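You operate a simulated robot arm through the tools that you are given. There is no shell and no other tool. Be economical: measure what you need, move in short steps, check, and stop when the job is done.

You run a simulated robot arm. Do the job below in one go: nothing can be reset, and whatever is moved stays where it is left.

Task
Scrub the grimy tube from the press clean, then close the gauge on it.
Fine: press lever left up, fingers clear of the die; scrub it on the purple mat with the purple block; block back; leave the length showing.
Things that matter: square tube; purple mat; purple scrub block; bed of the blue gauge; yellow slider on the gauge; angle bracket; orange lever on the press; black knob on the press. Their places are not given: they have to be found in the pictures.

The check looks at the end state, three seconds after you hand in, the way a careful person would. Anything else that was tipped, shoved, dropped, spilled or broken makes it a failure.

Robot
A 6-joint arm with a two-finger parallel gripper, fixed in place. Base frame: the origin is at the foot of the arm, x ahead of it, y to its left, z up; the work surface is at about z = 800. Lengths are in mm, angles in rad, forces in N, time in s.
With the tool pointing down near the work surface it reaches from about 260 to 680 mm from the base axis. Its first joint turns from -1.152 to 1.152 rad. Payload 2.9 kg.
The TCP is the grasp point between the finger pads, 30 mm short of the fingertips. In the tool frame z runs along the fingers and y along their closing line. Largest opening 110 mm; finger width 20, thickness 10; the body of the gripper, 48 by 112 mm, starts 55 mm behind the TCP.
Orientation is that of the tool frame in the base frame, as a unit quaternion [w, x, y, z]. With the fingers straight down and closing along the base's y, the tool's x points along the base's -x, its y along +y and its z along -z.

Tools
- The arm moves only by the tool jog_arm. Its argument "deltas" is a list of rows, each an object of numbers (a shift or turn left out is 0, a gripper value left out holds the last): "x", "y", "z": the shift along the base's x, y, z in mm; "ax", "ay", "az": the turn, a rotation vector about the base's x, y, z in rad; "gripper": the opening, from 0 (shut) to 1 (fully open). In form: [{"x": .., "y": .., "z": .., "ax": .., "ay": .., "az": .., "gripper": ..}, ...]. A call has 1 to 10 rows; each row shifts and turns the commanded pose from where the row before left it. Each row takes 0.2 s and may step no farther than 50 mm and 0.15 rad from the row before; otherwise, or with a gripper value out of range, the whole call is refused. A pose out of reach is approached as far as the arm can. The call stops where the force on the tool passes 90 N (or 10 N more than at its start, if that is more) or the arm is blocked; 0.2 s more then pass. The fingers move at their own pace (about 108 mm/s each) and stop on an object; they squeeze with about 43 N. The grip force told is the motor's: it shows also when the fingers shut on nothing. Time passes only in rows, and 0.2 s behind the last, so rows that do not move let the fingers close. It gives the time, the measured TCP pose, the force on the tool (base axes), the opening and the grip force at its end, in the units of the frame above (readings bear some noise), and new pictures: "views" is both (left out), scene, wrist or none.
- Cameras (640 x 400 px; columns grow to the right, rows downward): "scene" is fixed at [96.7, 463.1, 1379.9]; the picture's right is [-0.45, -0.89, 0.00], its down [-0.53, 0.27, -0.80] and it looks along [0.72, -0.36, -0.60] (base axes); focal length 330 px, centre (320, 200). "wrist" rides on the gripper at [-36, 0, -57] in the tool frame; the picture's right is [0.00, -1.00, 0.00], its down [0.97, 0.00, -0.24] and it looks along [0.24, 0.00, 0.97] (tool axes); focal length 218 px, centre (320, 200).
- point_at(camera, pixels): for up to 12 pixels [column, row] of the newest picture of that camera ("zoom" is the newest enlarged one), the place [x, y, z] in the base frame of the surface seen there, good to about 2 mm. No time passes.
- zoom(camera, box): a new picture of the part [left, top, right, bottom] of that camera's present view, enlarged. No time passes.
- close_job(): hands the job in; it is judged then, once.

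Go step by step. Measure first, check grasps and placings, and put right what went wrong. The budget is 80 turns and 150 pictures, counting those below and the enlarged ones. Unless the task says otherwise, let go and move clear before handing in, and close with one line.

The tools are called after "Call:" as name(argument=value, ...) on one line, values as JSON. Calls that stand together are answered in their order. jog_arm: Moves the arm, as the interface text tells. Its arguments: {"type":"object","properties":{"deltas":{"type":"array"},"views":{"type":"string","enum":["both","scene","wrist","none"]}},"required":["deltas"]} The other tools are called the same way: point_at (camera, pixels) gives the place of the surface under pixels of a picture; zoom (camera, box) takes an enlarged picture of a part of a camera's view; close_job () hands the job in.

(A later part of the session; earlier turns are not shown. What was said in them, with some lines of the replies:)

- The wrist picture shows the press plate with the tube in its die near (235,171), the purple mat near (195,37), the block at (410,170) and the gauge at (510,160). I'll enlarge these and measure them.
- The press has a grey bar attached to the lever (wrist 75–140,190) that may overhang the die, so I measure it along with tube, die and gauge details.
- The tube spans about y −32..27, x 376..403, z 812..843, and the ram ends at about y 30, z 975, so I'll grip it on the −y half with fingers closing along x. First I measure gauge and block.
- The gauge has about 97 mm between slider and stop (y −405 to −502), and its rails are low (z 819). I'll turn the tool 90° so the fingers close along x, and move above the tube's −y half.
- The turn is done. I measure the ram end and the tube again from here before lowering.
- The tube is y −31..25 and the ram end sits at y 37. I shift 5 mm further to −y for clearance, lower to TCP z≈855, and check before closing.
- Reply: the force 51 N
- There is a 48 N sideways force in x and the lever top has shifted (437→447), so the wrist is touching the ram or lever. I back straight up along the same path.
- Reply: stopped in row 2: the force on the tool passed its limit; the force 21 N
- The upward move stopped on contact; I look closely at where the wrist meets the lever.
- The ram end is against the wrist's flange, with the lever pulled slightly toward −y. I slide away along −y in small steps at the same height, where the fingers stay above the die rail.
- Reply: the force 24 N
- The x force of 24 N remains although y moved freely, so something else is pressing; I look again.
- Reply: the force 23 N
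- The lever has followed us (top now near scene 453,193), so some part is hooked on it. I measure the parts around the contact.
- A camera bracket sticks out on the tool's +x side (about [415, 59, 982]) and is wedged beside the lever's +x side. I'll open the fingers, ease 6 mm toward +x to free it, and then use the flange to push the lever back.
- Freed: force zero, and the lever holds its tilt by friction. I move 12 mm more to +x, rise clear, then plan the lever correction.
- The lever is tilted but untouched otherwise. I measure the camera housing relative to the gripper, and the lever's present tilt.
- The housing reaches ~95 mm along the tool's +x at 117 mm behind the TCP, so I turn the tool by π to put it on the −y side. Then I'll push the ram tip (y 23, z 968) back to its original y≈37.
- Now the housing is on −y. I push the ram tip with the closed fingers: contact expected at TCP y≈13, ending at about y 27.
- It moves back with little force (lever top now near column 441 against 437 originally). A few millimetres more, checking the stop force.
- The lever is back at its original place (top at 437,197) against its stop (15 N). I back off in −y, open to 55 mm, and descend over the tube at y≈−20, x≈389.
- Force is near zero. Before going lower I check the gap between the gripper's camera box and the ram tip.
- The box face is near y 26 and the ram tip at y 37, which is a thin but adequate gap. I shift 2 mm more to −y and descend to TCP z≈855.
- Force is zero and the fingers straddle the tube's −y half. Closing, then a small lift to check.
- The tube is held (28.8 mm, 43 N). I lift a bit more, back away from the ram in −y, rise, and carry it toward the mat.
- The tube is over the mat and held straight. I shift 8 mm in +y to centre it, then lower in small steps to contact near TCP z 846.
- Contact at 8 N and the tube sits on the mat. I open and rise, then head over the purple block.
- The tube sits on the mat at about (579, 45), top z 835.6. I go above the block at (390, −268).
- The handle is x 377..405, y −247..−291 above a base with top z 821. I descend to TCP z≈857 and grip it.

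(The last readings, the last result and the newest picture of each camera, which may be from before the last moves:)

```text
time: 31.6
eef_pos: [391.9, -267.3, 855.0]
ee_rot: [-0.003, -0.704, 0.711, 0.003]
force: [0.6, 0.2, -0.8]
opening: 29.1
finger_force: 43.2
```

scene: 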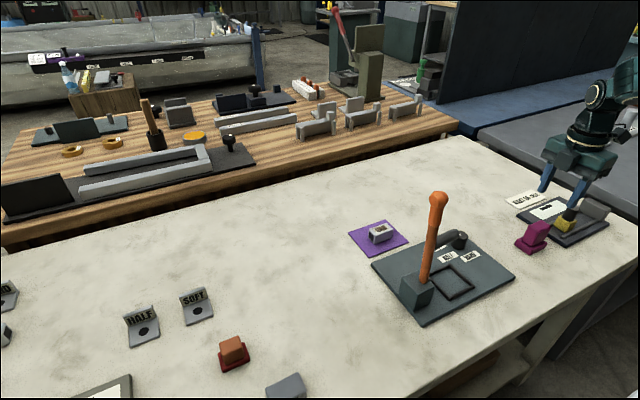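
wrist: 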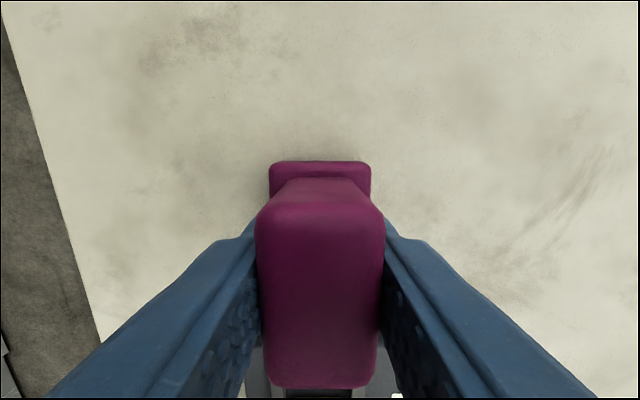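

Block gripped (29.1 mm). I lift it and carry it over the tube on the mat.

Call:
jog_arm(deltas=[{"z": 40}, {"z": 40}, {"z": 40}, {"y": 40, "x": 26}, {"y": 40, "x": 26}, {"y": 40, "x": 26}, {"y": 40, "x": 26}, {"y": 40, "x": 26}, {"y": 40, "x": 26}, {"y": 40, "x": 26}], views="none")

Call:
jog_arm(deltas=[{"y": 34, "x": 6}, {"z": -40}, {"z": -15}, {}], views="both")

```text
time: 33.8
eef_pos: [576.4, 11.3, 976.3]
ee_rot: [-0.002, -0.703, 0.711, 0.003]
force: [0.3, 0.4, -1.2]
opening: 29.3
finger_force: 43.4
```

```text
time: 34.8
eef_pos: [579.2, 44.6, 921.5]
ee_rot: [-0.002, -0.703, 0.711, 0.003]
force: [-1.0, -0.2, -1.1]
opening: 29.6
finger_force: 43.0
```

scene: 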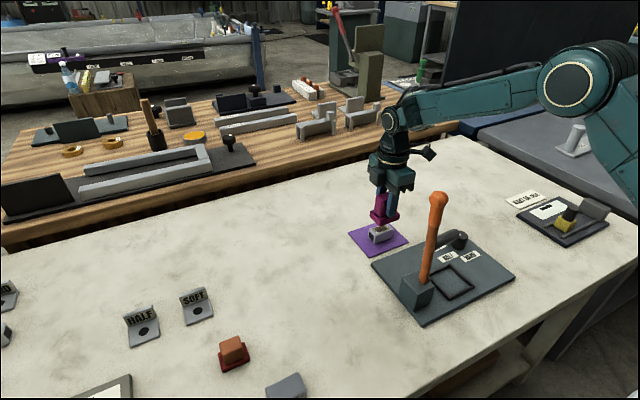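
wrist: 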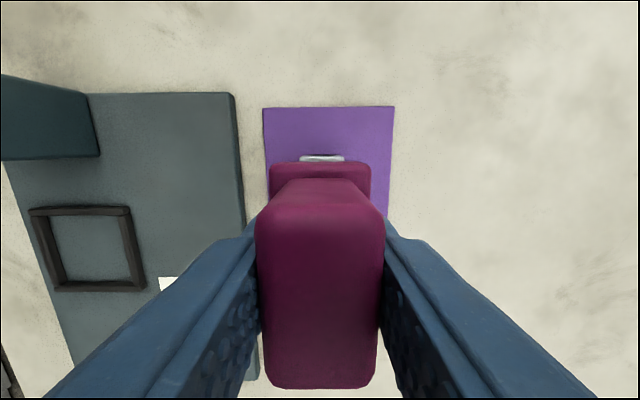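

The block hovers over the tube. I lower in small steps to light contact (expected TCP z≈892).

Call:
jog_arm(deltas=[{"z": -20}, {"z": -5}, {"z": -3}, {"z": -1}, {}], views="none")

```text
time: 36.0
eef_pos: [579.7, 45.8, 892.4]
ee_rot: [-0.001, -0.704, 0.711, 0.003]
force: [0.2, 0.4, -0.5]
opening: 29.4
finger_force: 43.0
```

Call:
jog_arm(deltas=[{"z": -1}, {"z": -1}, {}], views="none")

```text
time: 36.8
eef_pos: [579.9, 45.6, 890.2]
ee_rot: [-0.002, -0.703, 0.711, 0.003]
force: [-0.4, 0.1, -0.4]
opening: 29.1
finger_force: 43.2
```

Call:
jog_arm(deltas=[{"z": -1}, {"z": -1}, {}], views="scene")

Call:
zoom(camera="scene", box=[340, 170, 440, 260])

```text
time: 37.6
eef_pos: [581.2, 45.9, 888.4]
ee_rot: [-0.002, -0.703, 0.711, 0.004]
force: [0.9, 0.5, -1.1]
opening: 29.2
finger_force: 42.7
```

scene: 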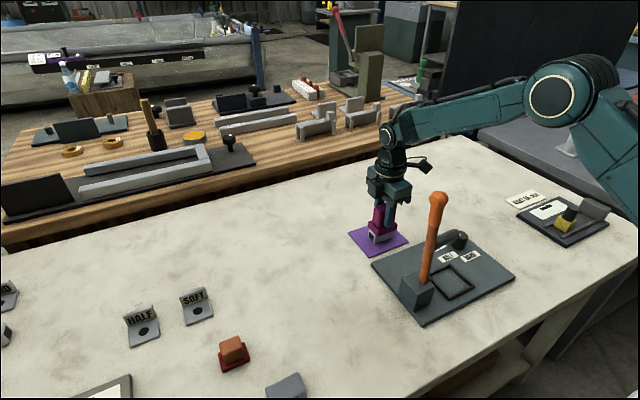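

```text
4.44 times, centred on (390, 215) of scene
```

zoom: 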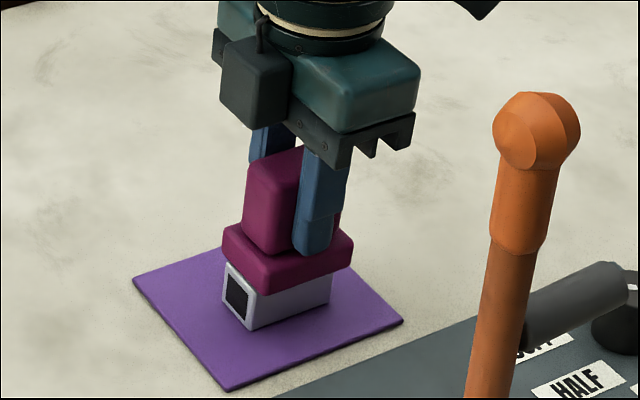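

The block is within a millimetre or so of the tube. I keep lowering by millimetres until the force shows.

Call:
jog_arm(deltas=[{"z": -1}, {"z": -1}, {}], views="none")

```text
time: 38.4
eef_pos: [581.2, 46.1, 887.3]
ee_rot: [-0.001, -0.704, 0.71, 0.003]
force: [-4.8, 0.8, 17.2]
opening: 29.3
finger_force: 43.1
```

Contact at 17 N. I ease by 0.4 mm and make strokes along the tube.

Call:
jog_arm(deltas=[{"z": 0.4, "y": 5}, {"y": 6}, {"y": -8}, {"y": -8}, {"y": -6}, {"y": 8}, {"y": 8}, {"y": 6}, {"y": -6}, {"y": -5}], views="scene")

Call:
zoom(camera="scene", box=[340, 170, 440, 260])

```text
time: 40.6
eef_pos: [579.4, 49.9, 888.0]
ee_rot: [-0.001, 0.707, -0.707, -0.004]
force: [0.7, 16.1, 20.6]
opening: 29.2
finger_force: 42.9
```

scene: 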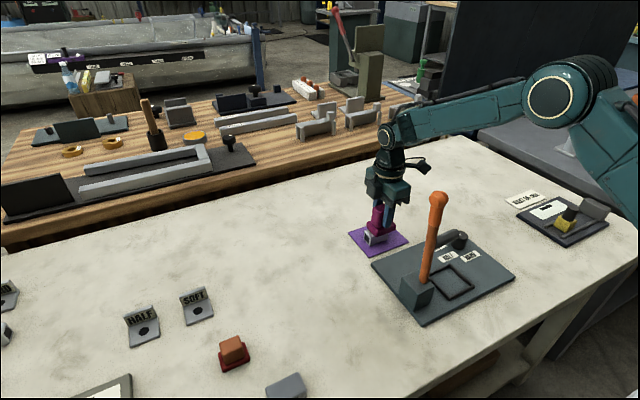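

```text
4.44 times, centred on (390, 215) of scene
```

zoom: 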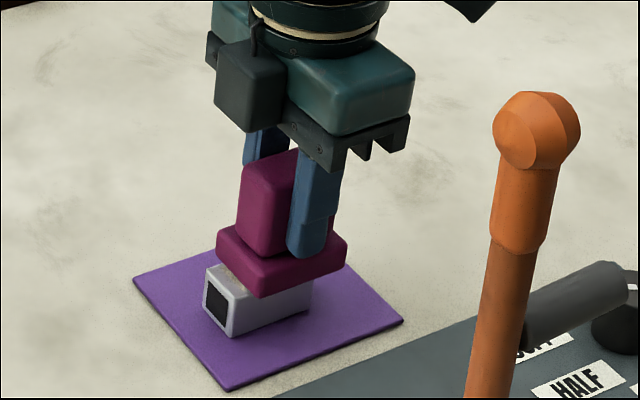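

The tube was dragged about 15 mm toward +y but remains on the mat. I lift to see how clean it is.

Call:
jog_arm(deltas=[{"z": 20}, {"z": 30, "y": -30}, {"y": -40, "z": 10}, {}], views="both")

Call:
zoom(camera="scene", box=[340, 200, 420, 260])

Call:
zoom(camera="wrist", box=[240, 50, 420, 170])

```text
time: 41.6
eef_pos: [581.5, -25.3, 948.9]
ee_rot: [-0.002, -0.704, 0.711, 0.003]
force: [0.4, -0.3, -0.8]
opening: 29.3
finger_force: 42.8
```

scene: 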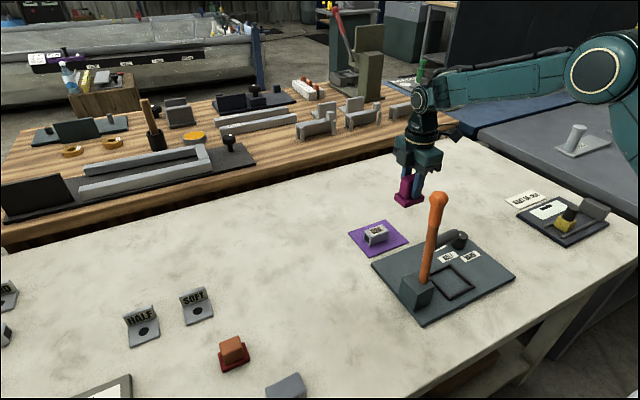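
wrist: 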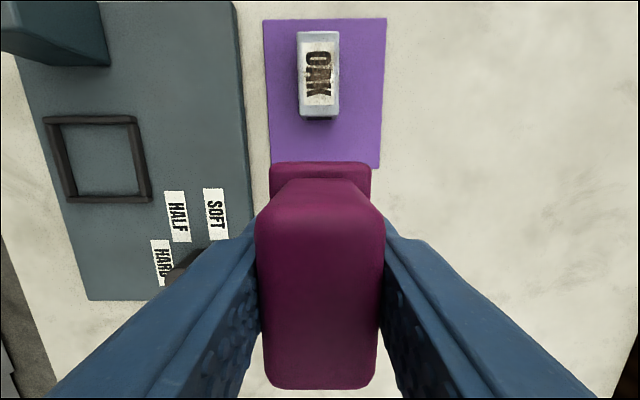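

```text
6.67 times, centred on (380, 230) of scene
```

zoom: 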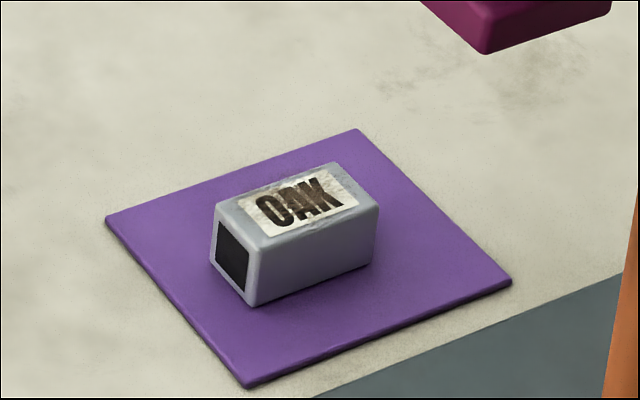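

```text
3.33 times, centred on (330, 110) of wrist
```

zoom: 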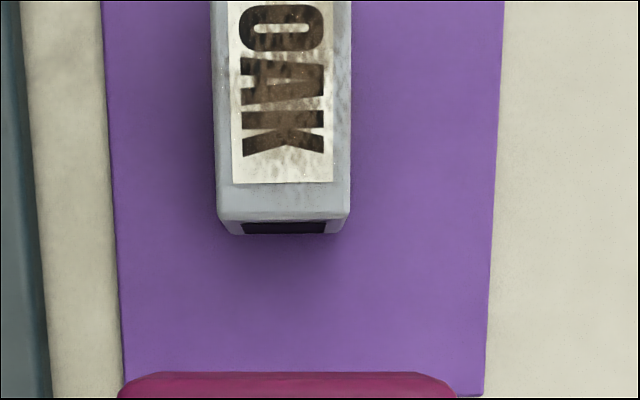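

The scrubbing works: grime is much fainter but some is left. I measure where the tube is now and scrub more with lighter pressure.

Call:
point_at(camera="wrist", pixels=[[318, 36], [318, 108], [300, 70], [336, 70], [318, 70]])

```text
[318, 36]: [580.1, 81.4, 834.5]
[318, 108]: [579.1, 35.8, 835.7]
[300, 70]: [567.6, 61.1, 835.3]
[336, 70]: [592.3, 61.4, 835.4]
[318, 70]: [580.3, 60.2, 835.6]
```

Call:
jog_arm(deltas=[{"y": 45}, {"y": 42}, {"z": -40}, {"z": -18}, {"z": -1.4}, {"y": -8}, {"y": -10}, {"y": -10}, {"y": 10}, {"y": 8}], views="none")

Call:
jog_arm(deltas=[{"y": -8}, {"y": -10}, {"y": 10}, {"y": 8}, {"y": -8}, {"y": -10}, {"y": 10}, {"y": 6}, {"y": -8}, {"y": -8}], views="scene")

Call:
zoom(camera="scene", box=[340, 170, 440, 260])

```text
time: 43.8
eef_pos: [579.6, 52.3, 888.3]
ee_rot: [-0.002, -0.703, 0.711, 0.003]
force: [0.3, -4.3, 5.2]
opening: 29.2
finger_force: 43.3
```

```text
time: 46.0
eef_pos: [581.6, 34.2, 888.0]
ee_rot: [0.0, -0.704, 0.71, 0.004]
force: [-0.1, 7.4, 9.4]
opening: 29.3
finger_force: 43.3
```

scene: 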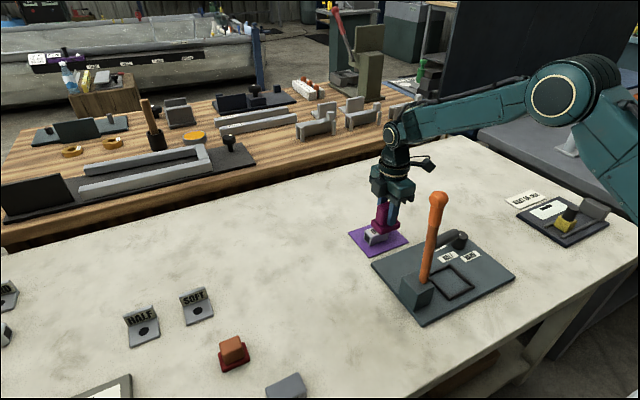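

```text
4.44 times, centred on (390, 215) of scene
```

zoom: 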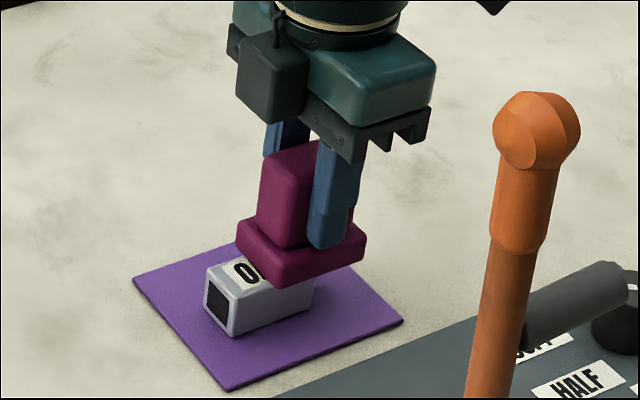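

The tube stays put now and the visible O looks clean. A few more strokes over the whole length, then lift and look.

Call:
jog_arm(deltas=[{"y": 10}, {"y": 12}, {"y": 10}, {"y": -10}, {"y": -10}, {"y": 10}, {"y": 10}, {"y": -10}, {"y": -12}, {"y": -6}], views="none")

Call:
jog_arm(deltas=[{"z": 20}, {"z": 40, "y": -30}, {"y": -40, "z": 10}, {}], views="both")

Call:
zoom(camera="scene", box=[340, 200, 420, 260])

Call:
zoom(camera="wrist", box=[240, 20, 420, 140])

```text
time: 48.2
eef_pos: [579.9, 37.7, 887.3]
ee_rot: [-0.001, -0.703, 0.711, 0.004]
force: [0.6, 6.9, 8.9]
opening: 29.7
finger_force: 42.5
```

```text
time: 49.2
eef_pos: [580.8, -31.5, 957.2]
ee_rot: [-0.002, -0.704, 0.71, 0.003]
force: [0.0, 0.3, -1.0]
opening: 29.4
finger_force: 43.0
```

scene: 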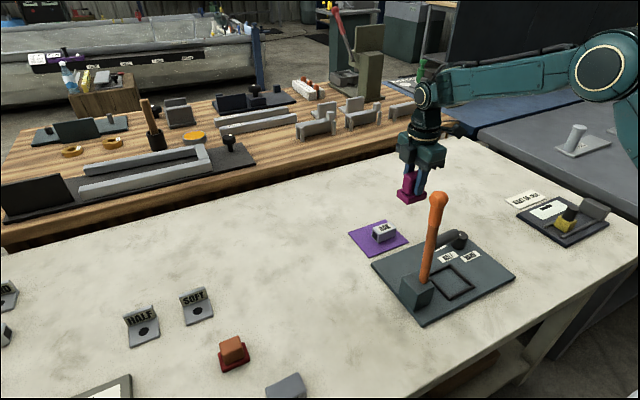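
wrist: 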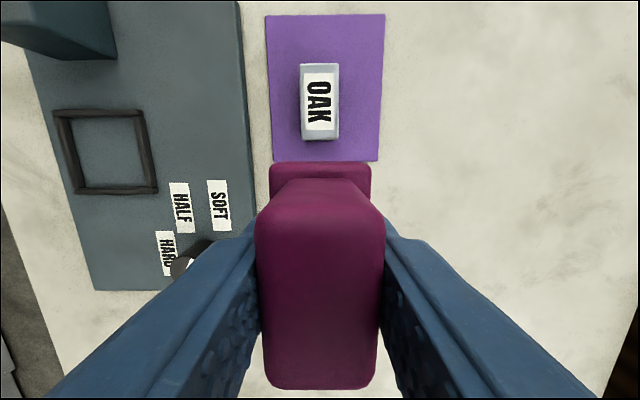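

```text
6.67 times, centred on (380, 230) of scene
```

zoom: 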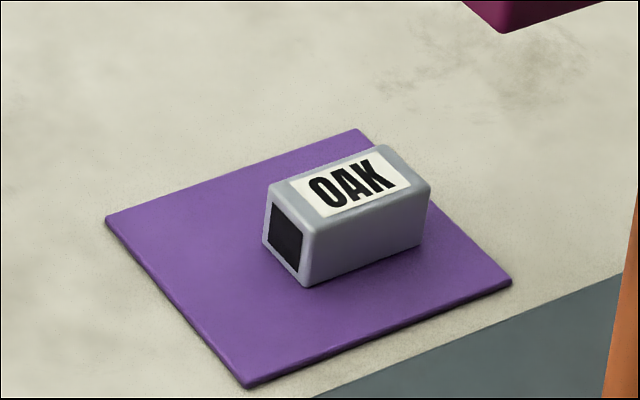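

```text
3.33 times, centred on (330, 80) of wrist
```

zoom: 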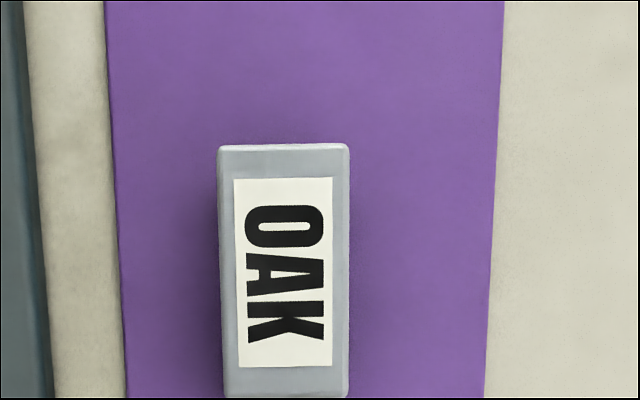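

The label is spotless. I take the block back along the reversed offsets (x −188, y −237, z −101) to its first place, stopping just above to check.

Call:
jog_arm(deltas=[{"z": 20}, {"y": -35, "x": -26}, {"y": -35, "x": -27}, {"y": -35, "x": -27}, {"y": -35, "x": -27}, {"y": -35, "x": -27}, {"y": -35, "x": -27}, {"y": -27, "x": -27}, {"z": -40}, {"z": -40}], views="none")

Call:
jog_arm(deltas=[{"z": -31}, {"z": -6}, {"z": -2}, {}], views="both")

```text
time: 51.4
eef_pos: [391.5, -268.8, 897.7]
ee_rot: [-0.002, -0.704, 0.711, 0.003]
force: [0.5, 0.6, -1.0]
opening: 29.5
finger_force: 42.8
```

```text
time: 52.4
eef_pos: [391.7, -267.1, 858.3]
ee_rot: [-0.001, -0.703, 0.711, 0.003]
force: [-0.3, 0.1, -0.9]
opening: 29.1
finger_force: 43.4
```

scene: 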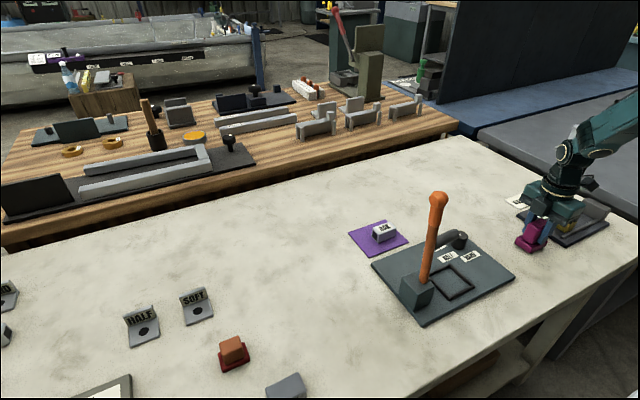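
wrist: 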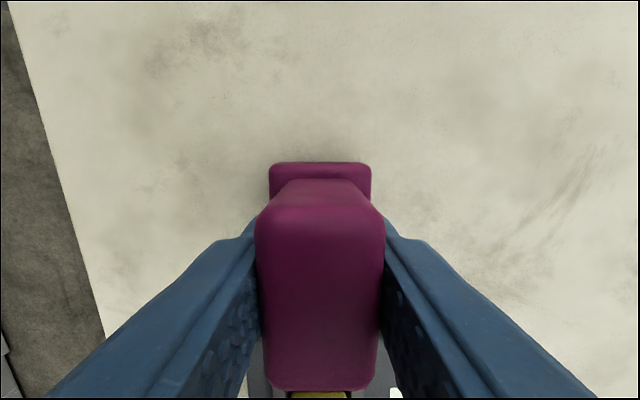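

The block is about 2 mm above its old spot. I lower the rest to contact, release, and rise.

Call:
jog_arm(deltas=[{"z": -1}, {"z": -1}, {}], views="none")

```text
time: 53.2
eef_pos: [392.1, -267.8, 854.5]
ee_rot: [-0.001, -0.703, 0.711, 0.003]
force: [0.3, -0.5, -0.4]
opening: 29.3
finger_force: 43.4
```

Call:
jog_arm(deltas=[{"z": -0.7}, {"z": -0.7}, {}], views="none")

```text
time: 54.0
eef_pos: [393.3, -267.6, 853.7]
ee_rot: [-0.002, -0.704, 0.71, 0.003]
force: [-0.1, 0.2, -1.2]
opening: 29.3
finger_force: 43.1
```

Call:
jog_arm(deltas=[{"z": -0.7}, {"z": -0.7}, {}], views="none")

```text
time: 54.8
eef_pos: [393.4, -269.2, 854.3]
ee_rot: [-0.002, -0.704, 0.711, 0.002]
force: [-2.4, -0.6, 6.5]
opening: 29.2
finger_force: 42.9
```

Contact at 6.5 N; releasing and rising.

Call:
jog_arm(deltas=[{"gripper": 0.5}, {}, {"z": 30}, {"z": 45}, {"z": 50}, {}], views="both")

Call:
point_at(camera="wrist", pixels=[[325, 190], [309, 169], [341, 215], [304, 157], [343, 157], [305, 212], [325, 285], [325, 310], [310, 290], [340, 290], [325, 365], [325, 375]])

```text
time: 56.2
eef_pos: [391.6, -267.4, 978.3]
ee_rot: [-0.002, -0.704, 0.71, 0.003]
force: [0.1, -0.4, 0.9]
opening: 55.2
finger_force: 0.0
```

scene: 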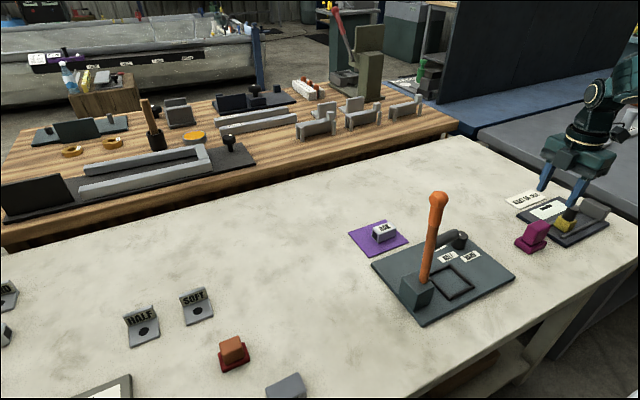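
wrist: 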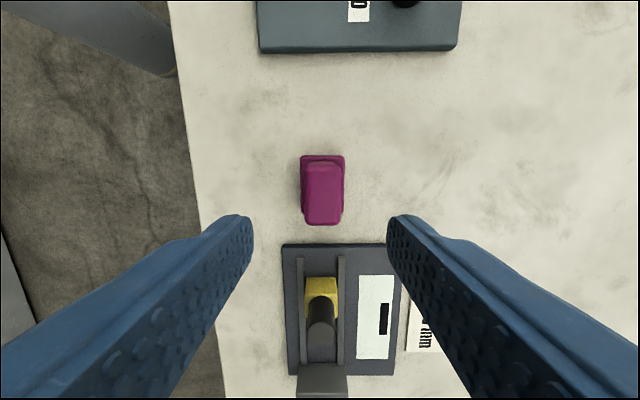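

```text
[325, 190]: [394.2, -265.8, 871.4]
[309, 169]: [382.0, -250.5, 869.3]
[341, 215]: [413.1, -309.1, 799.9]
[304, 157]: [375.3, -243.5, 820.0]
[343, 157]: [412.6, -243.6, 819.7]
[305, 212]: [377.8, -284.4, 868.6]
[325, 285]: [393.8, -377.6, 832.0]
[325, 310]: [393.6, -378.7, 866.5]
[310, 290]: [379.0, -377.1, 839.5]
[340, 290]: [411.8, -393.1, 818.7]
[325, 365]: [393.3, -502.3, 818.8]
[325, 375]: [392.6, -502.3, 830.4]
```

Block is back on its spot within about a millimetre. I return to above the tube and measure.

Call:
jog_arm(deltas=[{"y": 40, "x": 26}, {"y": 40, "x": 26}, {"y": 40, "x": 26}, {"y": 40, "x": 26}, {"y": 40, "x": 26}, {"y": 40, "x": 26}, {"y": 40, "x": 26}, {"y": 5, "x": 6, "z": -20}, {}], views="wrist")

```text
time: 58.2
eef_pos: [580.2, 15.9, 957.6]
ee_rot: [-0.002, -0.703, 0.711, 0.003]
force: [0.2, 0.1, 0.1]
opening: 54.9
finger_force: 0.2
```

wrist: 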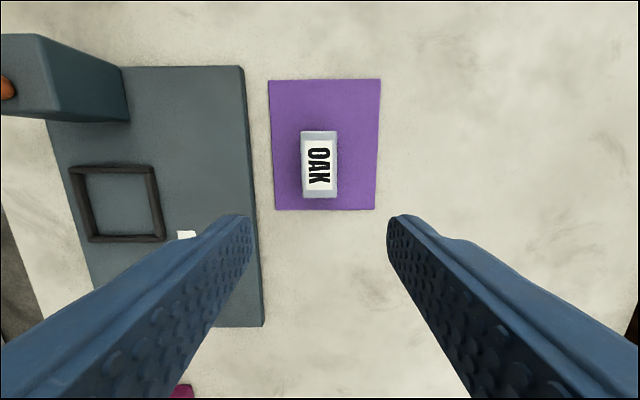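

Call:
point_at(camera="wrist", pixels=[[319, 141], [319, 194], [304, 165], [334, 165], [303, 145], [303, 190], [335, 145], [335, 190]])

Call:
zoom(camera="wrist", box=[270, 115, 370, 215])

```text
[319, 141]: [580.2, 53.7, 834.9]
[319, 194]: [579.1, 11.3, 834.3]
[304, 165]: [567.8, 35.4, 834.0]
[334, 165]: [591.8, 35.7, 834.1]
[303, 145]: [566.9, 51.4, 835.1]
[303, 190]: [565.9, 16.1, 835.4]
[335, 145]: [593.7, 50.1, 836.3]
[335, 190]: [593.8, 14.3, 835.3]
```

```text
4.00 times, centred on (320, 165) of wrist
```

zoom: 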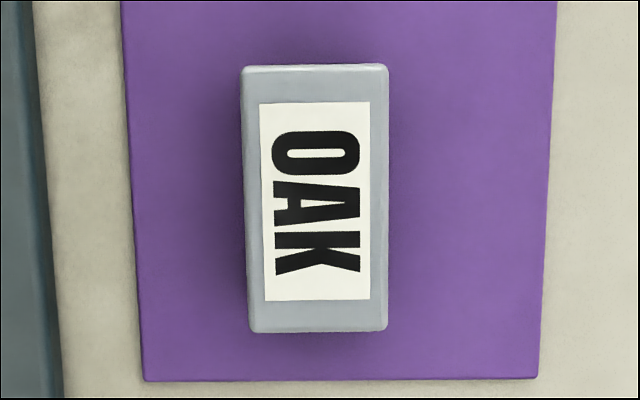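

The tube is centred at about (580, 35) on the mat, top z 835. I descend to TCP z≈848 at its middle and grip.

Call:
jog_arm(deltas=[{"y": 19, "z": -40}, {"z": -40}, {"z": -20}, {"z": -9}, {"gripper": 0.1}, {}, {}, {"z": 10}, {"z": 10}, {}], views="both")

```text
time: 60.4
eef_pos: [582.3, 36.6, 869.4]
ee_rot: [-0.002, -0.703, 0.711, 0.003]
force: [-0.4, 0.0, -0.5]
opening: 28.6
finger_force: 43.6
```

scene: 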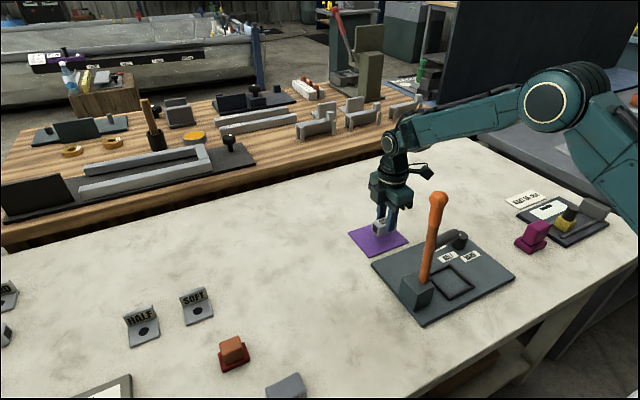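
wrist: 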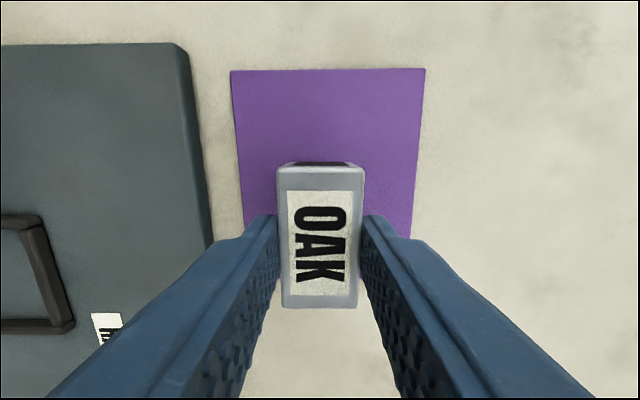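

The tube is held level at its middle. I lift and carry it to above the gauge channel, at about (391, −468).

Call:
jog_arm(deltas=[{"z": 40}, {"z": 40}, {"z": 20, "y": -40, "x": -10}, {"y": -44, "x": -16}, {"y": -44, "x": -16}, {"y": -44, "x": -16}, {"y": -44, "x": -16}, {"y": -44, "x": -16}, {"y": -44, "x": -16}, {"y": -44, "x": -16}], views="none")

Call:
jog_arm(deltas=[{"y": -44, "x": -16}, {"y": -44, "x": -16}, {"y": -44, "x": -20}, {"y": -23, "x": -16}, {"z": -30}, {"z": -20}, {}], views="both")

```text
time: 62.6
eef_pos: [456.0, -313.5, 969.8]
ee_rot: [-0.001, -0.704, 0.71, 0.003]
force: [-0.2, -0.5, -1.3]
opening: 28.4
finger_force: 43.1
```

```text
time: 64.2
eef_pos: [390.1, -467.7, 919.6]
ee_rot: [-0.001, -0.703, 0.711, 0.004]
force: [-0.9, -0.4, -1.0]
opening: 28.9
finger_force: 43.1
```

scene: 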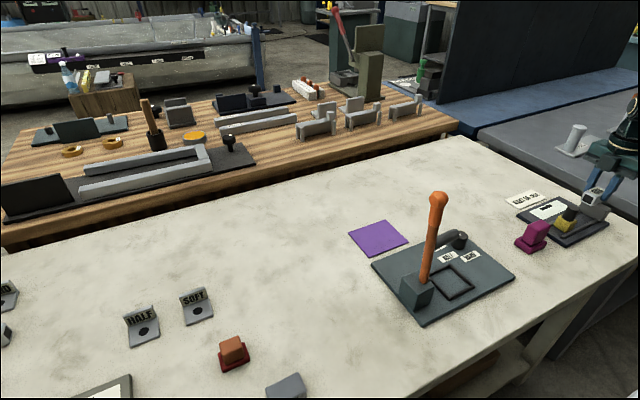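
wrist: 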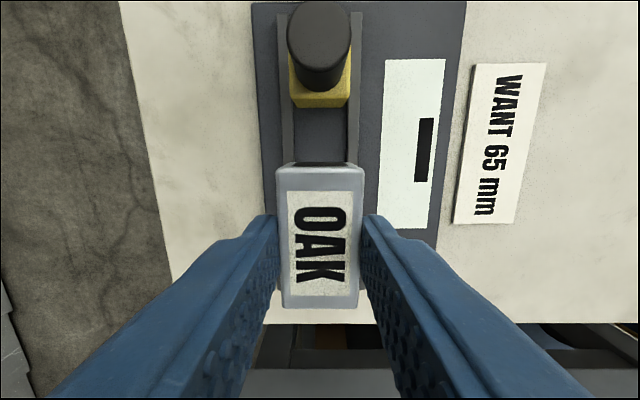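

The tube lines up with the channel. I verify rail, slider and stop positions against it.

Call:
point_at(camera="wrist", pixels=[[286, 140], [353, 140], [320, 140], [320, 101], [297, 95], [347, 95], [320, 175], [320, 300], [320, 345], [320, 385], [283, 290], [357, 290]])

Call:
zoom(camera="scene", box=[500, 150, 640, 260])

```text
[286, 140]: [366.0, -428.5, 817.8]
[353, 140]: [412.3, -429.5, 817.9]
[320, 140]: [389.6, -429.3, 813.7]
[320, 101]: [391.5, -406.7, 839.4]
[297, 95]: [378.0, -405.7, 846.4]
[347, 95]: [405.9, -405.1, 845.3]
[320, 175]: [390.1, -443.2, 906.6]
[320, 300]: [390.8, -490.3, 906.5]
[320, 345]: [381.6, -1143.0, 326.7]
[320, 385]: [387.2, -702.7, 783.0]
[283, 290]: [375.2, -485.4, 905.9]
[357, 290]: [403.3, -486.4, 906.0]
```

```text
3.64 times, centred on (570, 205) of scene
```

zoom: 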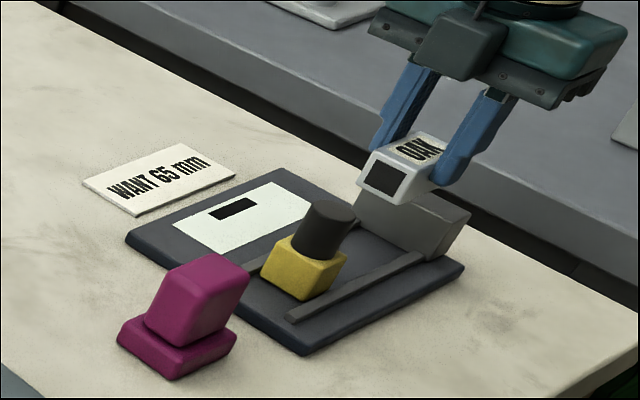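

Tube y −440..−495 fits between the slider (−406) and stop (−502), and x is centred. Lowering to contact near TCP z 858.

Call:
jog_arm(deltas=[{"z": -30}, {"z": -20}, {"z": -8}, {"z": -2}, {"z": -1.5}, {}], views="both")

```text
time: 65.6
eef_pos: [389.3, -467.6, 856.2]
ee_rot: [-0.002, -0.703, 0.711, 0.002]
force: [0.0, 0.1, -0.5]
opening: 28.8
finger_force: 43.1
```

scene: 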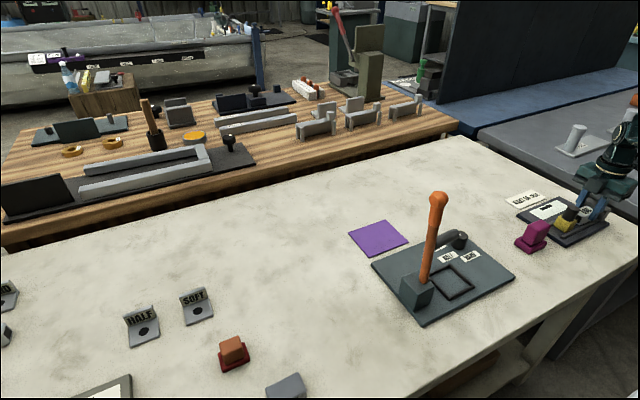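
wrist: 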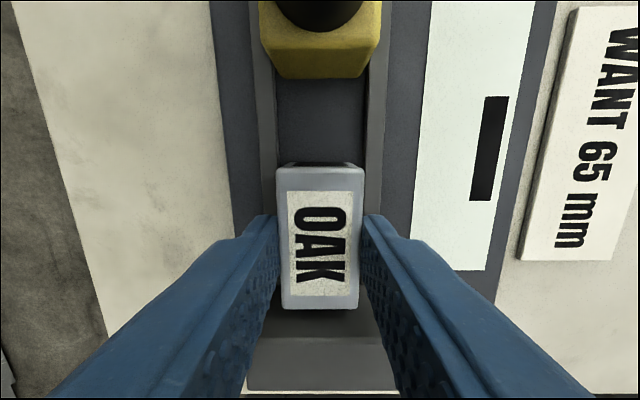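

Call:
jog_arm(deltas=[{"z": -1}, {"z": -0.7}, {}], views="none")

```text
time: 66.4
eef_pos: [389.2, -467.5, 856.2]
ee_rot: [-0.002, -0.703, 0.711, 0.003]
force: [-0.1, 0.0, 2.9]
opening: 28.8
finger_force: 43.2
```

Light contact (2.9 N). I slide the tube gently toward the stop (about 7 mm gap) while still held.

Call:
jog_arm(deltas=[{"y": -3}, {"y": -2}, {"y": -1}, {}], views="none")

```text
time: 67.4
eef_pos: [389.6, -471.2, 857.3]
ee_rot: [-0.002, -0.704, 0.711, 0.003]
force: [1.5, 0.6, 4.6]
opening: 28.8
finger_force: 43.2
```

Call:
jog_arm(deltas=[{"y": -1}, {"y": -1}, {}], views="none")

```text
time: 68.2
eef_pos: [390.1, -473.5, 856.0]
ee_rot: [-0.001, -0.704, 0.71, 0.003]
force: [-2.0, 8.6, 9.8]
opening: 28.7
finger_force: 42.9
```

The tube has met the stop (8.6 N in y). I release, rise, and look at the slider.

Call:
jog_arm(deltas=[{"gripper": 0.45}, {}, {"z": 30}, {"z": 40}, {"z": 40, "y": 40}, {"y": 20}, {}], views="both")

Call:
zoom(camera="wrist", box=[230, 120, 430, 300])

```text
refused: row 5 steps farther than a row can; nothing moved
```

```text
2.22 times, centred on (330, 210) of wrist
```

zoom: 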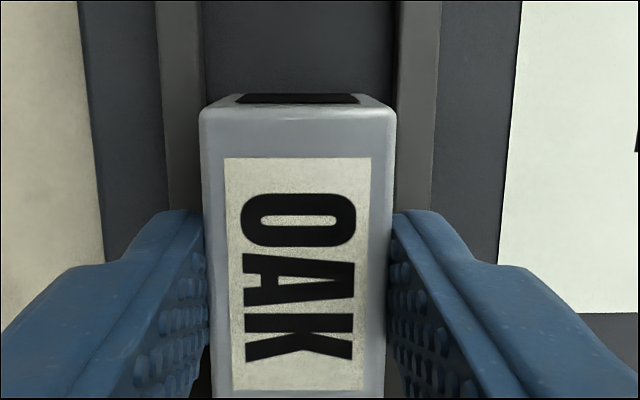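

That row was too long and nothing moved; I repeat with shorter rows.

Call:
jog_arm(deltas=[{"gripper": 0.45}, {}, {"z": 30}, {"z": 40}, {"z": 40}, {"y": 40}, {"y": 22}, {}], views="both")

Call:
zoom(camera="wrist", box=[230, 120, 430, 300])

```text
time: 70.0
eef_pos: [390.8, -412.5, 965.4]
ee_rot: [-0.002, -0.703, 0.711, 0.003]
force: [0.6, 0.2, -0.6]
opening: 49.3
finger_force: 0.1
```

scene: 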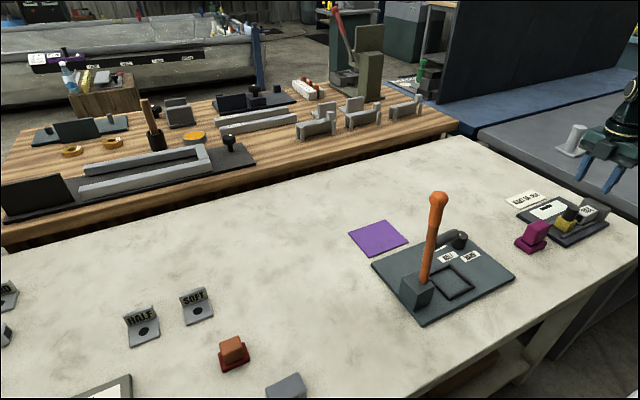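
wrist: 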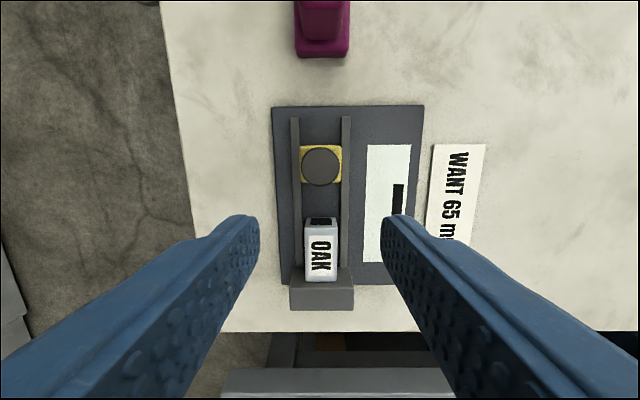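

```text
2.22 times, centred on (330, 210) of wrist
```

zoom: 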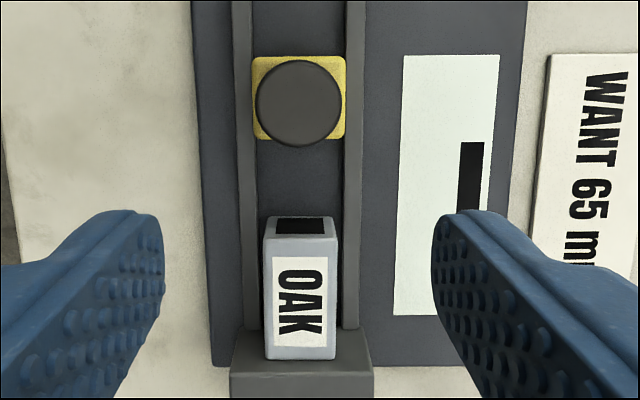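

The tube lies square against the stop. I measure the knob to grip it.

Call:
point_at(camera="wrist", pixels=[[321, 167], [303, 167], [339, 167], [321, 150], [321, 185], [320, 222], [322, 280], [345, 152], [320, 293]])

```text
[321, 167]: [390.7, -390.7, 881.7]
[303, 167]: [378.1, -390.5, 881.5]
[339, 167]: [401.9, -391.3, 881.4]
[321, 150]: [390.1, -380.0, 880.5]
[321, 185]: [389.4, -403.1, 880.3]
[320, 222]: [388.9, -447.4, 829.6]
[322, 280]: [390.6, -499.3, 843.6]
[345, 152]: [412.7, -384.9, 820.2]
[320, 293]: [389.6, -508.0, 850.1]
```

The knob is centred at (390, −391), Ø~24, top z 881; the tube end is at about y −447. I descend onto it and grip with the tips just above the slider.

Call:
jog_arm(deltas=[{"y": 21.5}, {"z": -40}, {"z": -30}, {"z": -14}, {"gripper": 0.05}, {}, {}], views="wrist")

```text
time: 71.6
eef_pos: [390.1, -392.5, 880.8]
ee_rot: [-0.002, -0.703, 0.712, 0.005]
force: [-12.2, -0.8, -0.3]
opening: 25.3
finger_force: 45.1
```

wrist: 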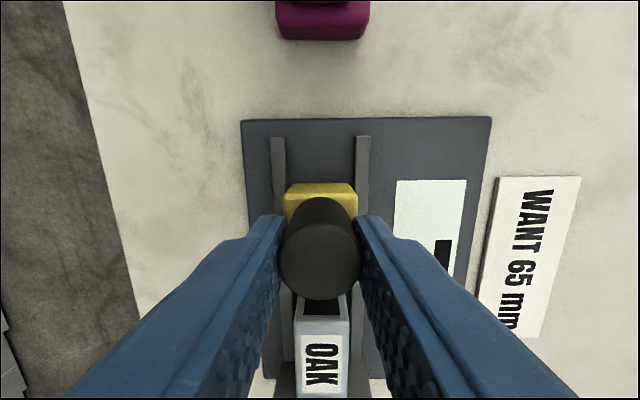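

Knob gripped; the −12 N in x says I'm about 1 mm off, so I ease −x and slide toward the tube, slowing before contact (~40 mm).

Call:
jog_arm(deltas=[{"x": -1}, {"y": -8}, {"y": -10}, {"y": -10}, {"y": -6}, {"y": -2}, {}], views="wrist")

```text
time: 73.2
eef_pos: [390.0, -426.5, 881.4]
ee_rot: [-0.001, -0.704, 0.71, 0.004]
force: [6.4, -0.1, -22.6]
opening: 25.3
finger_force: 45.1
```

wrist: 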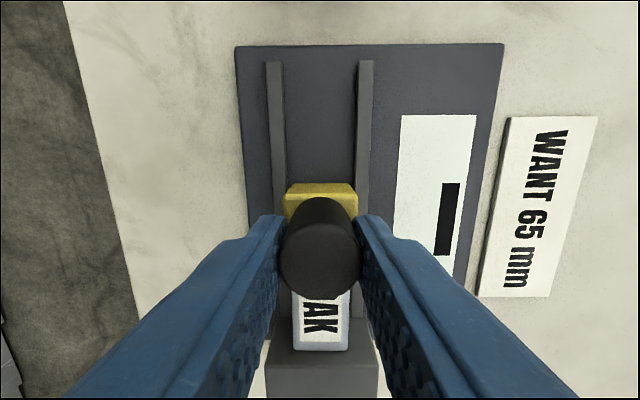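

The slider follows; the downward pull of 22 N means I'm slightly high, so I ease z by 1 mm and go on in small steps until the y force shows.

Call:
jog_arm(deltas=[{"z": -1, "y": -1}, {"y": -1}, {"y": -1}, {}], views="none")

```text
time: 74.2
eef_pos: [389.0, -430.2, 879.8]
ee_rot: [-0.001, -0.705, 0.709, 0.004]
force: [16.8, 1.6, -21.6]
opening: 25.0
finger_force: 45.5
```

Call:
jog_arm(deltas=[{"z": -1, "x": 0.8}, {"y": -1}, {"y": -1}, {}], views="none")

```text
time: 75.2
eef_pos: [390.3, -430.9, 880.6]
ee_rot: [0.0, -0.704, 0.71, 0.006]
force: [5.0, 18.5, -5.2]
opening: 25.3
finger_force: 45.0
```

The y force of 18.5 N shows the slider closed on the tube. I take pictures before releasing.

Call:
jog_arm(deltas=[{"y": -0.5}, {}], views="both")

Call:
zoom(camera="wrist", box=[220, 30, 520, 390])

```text
time: 75.8
eef_pos: [389.1, -431.7, 880.3]
ee_rot: [-0.002, -0.705, 0.709, 0.005]
force: [-0.2, 29.3, 1.5]
opening: 25.2
finger_force: 44.9
```

scene: 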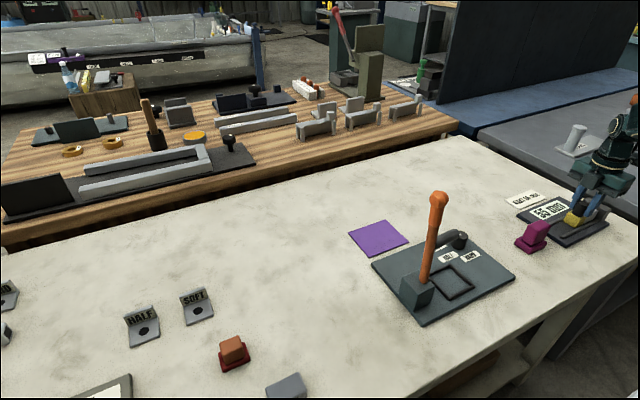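
wrist: 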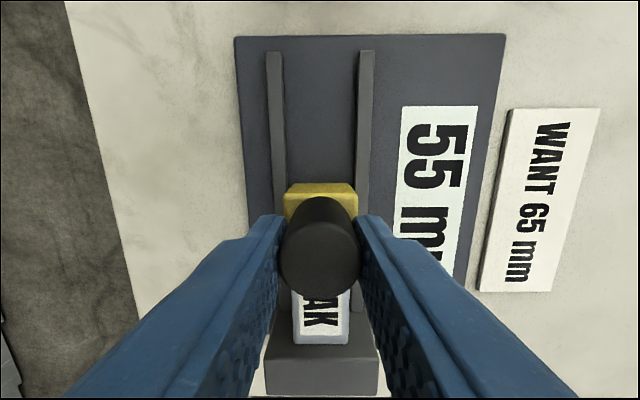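

```text
1.11 times, centred on (370, 210) of wrist
```

zoom: 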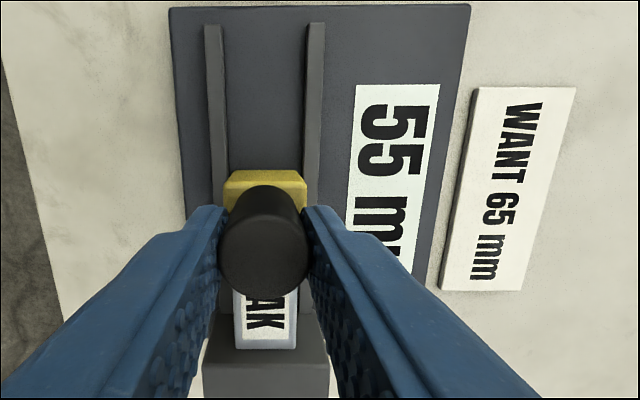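

The gauge now shows 55 mm. I open the fingers, rise straight up, and check that the reading stays.

Call:
jog_arm(deltas=[{"y": 0.7}, {"gripper": 0.45}, {}, {"z": 20}, {"z": 40}, {"z": 45}, {"y": 40}, {"y": 40}, {}], views="both")

Call:
zoom(camera="scene", box=[340, 170, 640, 330])

Call:
zoom(camera="wrist", box=[230, 120, 470, 380])

```text
time: 77.8
eef_pos: [390.6, -352.6, 987.0]
ee_rot: [-0.001, -0.703, 0.711, 0.003]
force: [-0.2, 0.3, -0.5]
opening: 49.6
finger_force: 0.1
```

scene: 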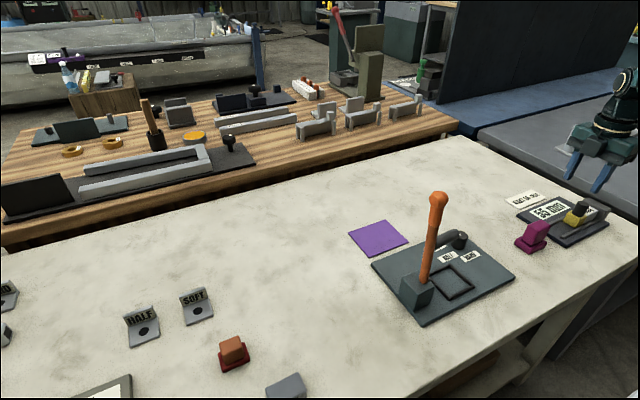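
wrist: 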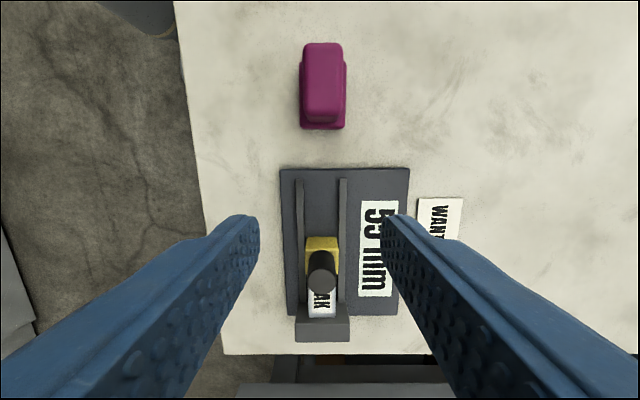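

```text
2.13 times, centred on (490, 250) of scene
```

zoom: 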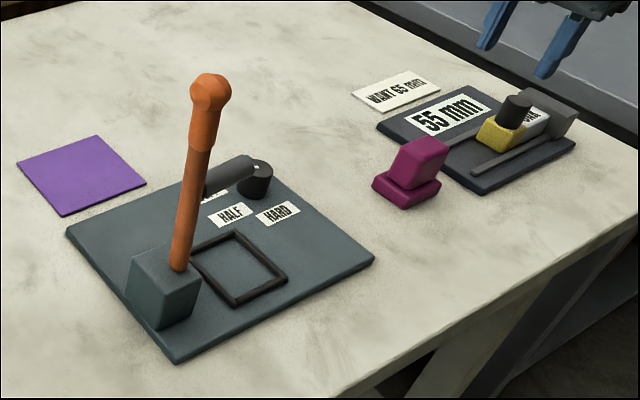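

```text
1.54 times, centred on (350, 250) of wrist
```

zoom: 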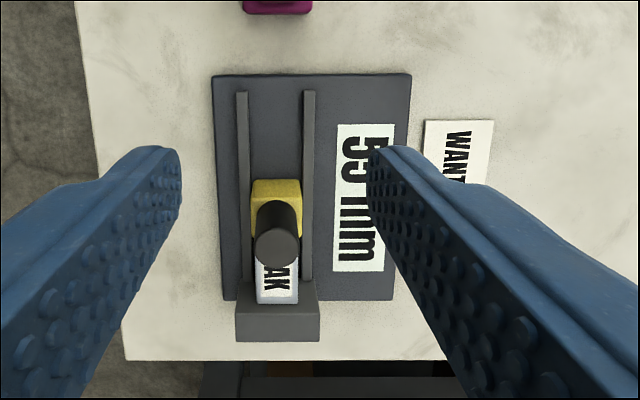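

The gauge reads 55 mm with the clean tube between the slider and the stop. The block is back, the lever stands up at (437,197), and the arm is clear. Handing in.

Call:
close_job()

```text
The job is handed in.
```

The tube is scrubbed clean and sits in the gauge with the slider closed on it, reading 55 mm (the card beside the gauge says "WANT 65 mm"). The purple block is back within a few millimetres of its spot. On my first approach the gripper's camera bracket caught the press lever and tilted it, so I pushed it back up to its stop.
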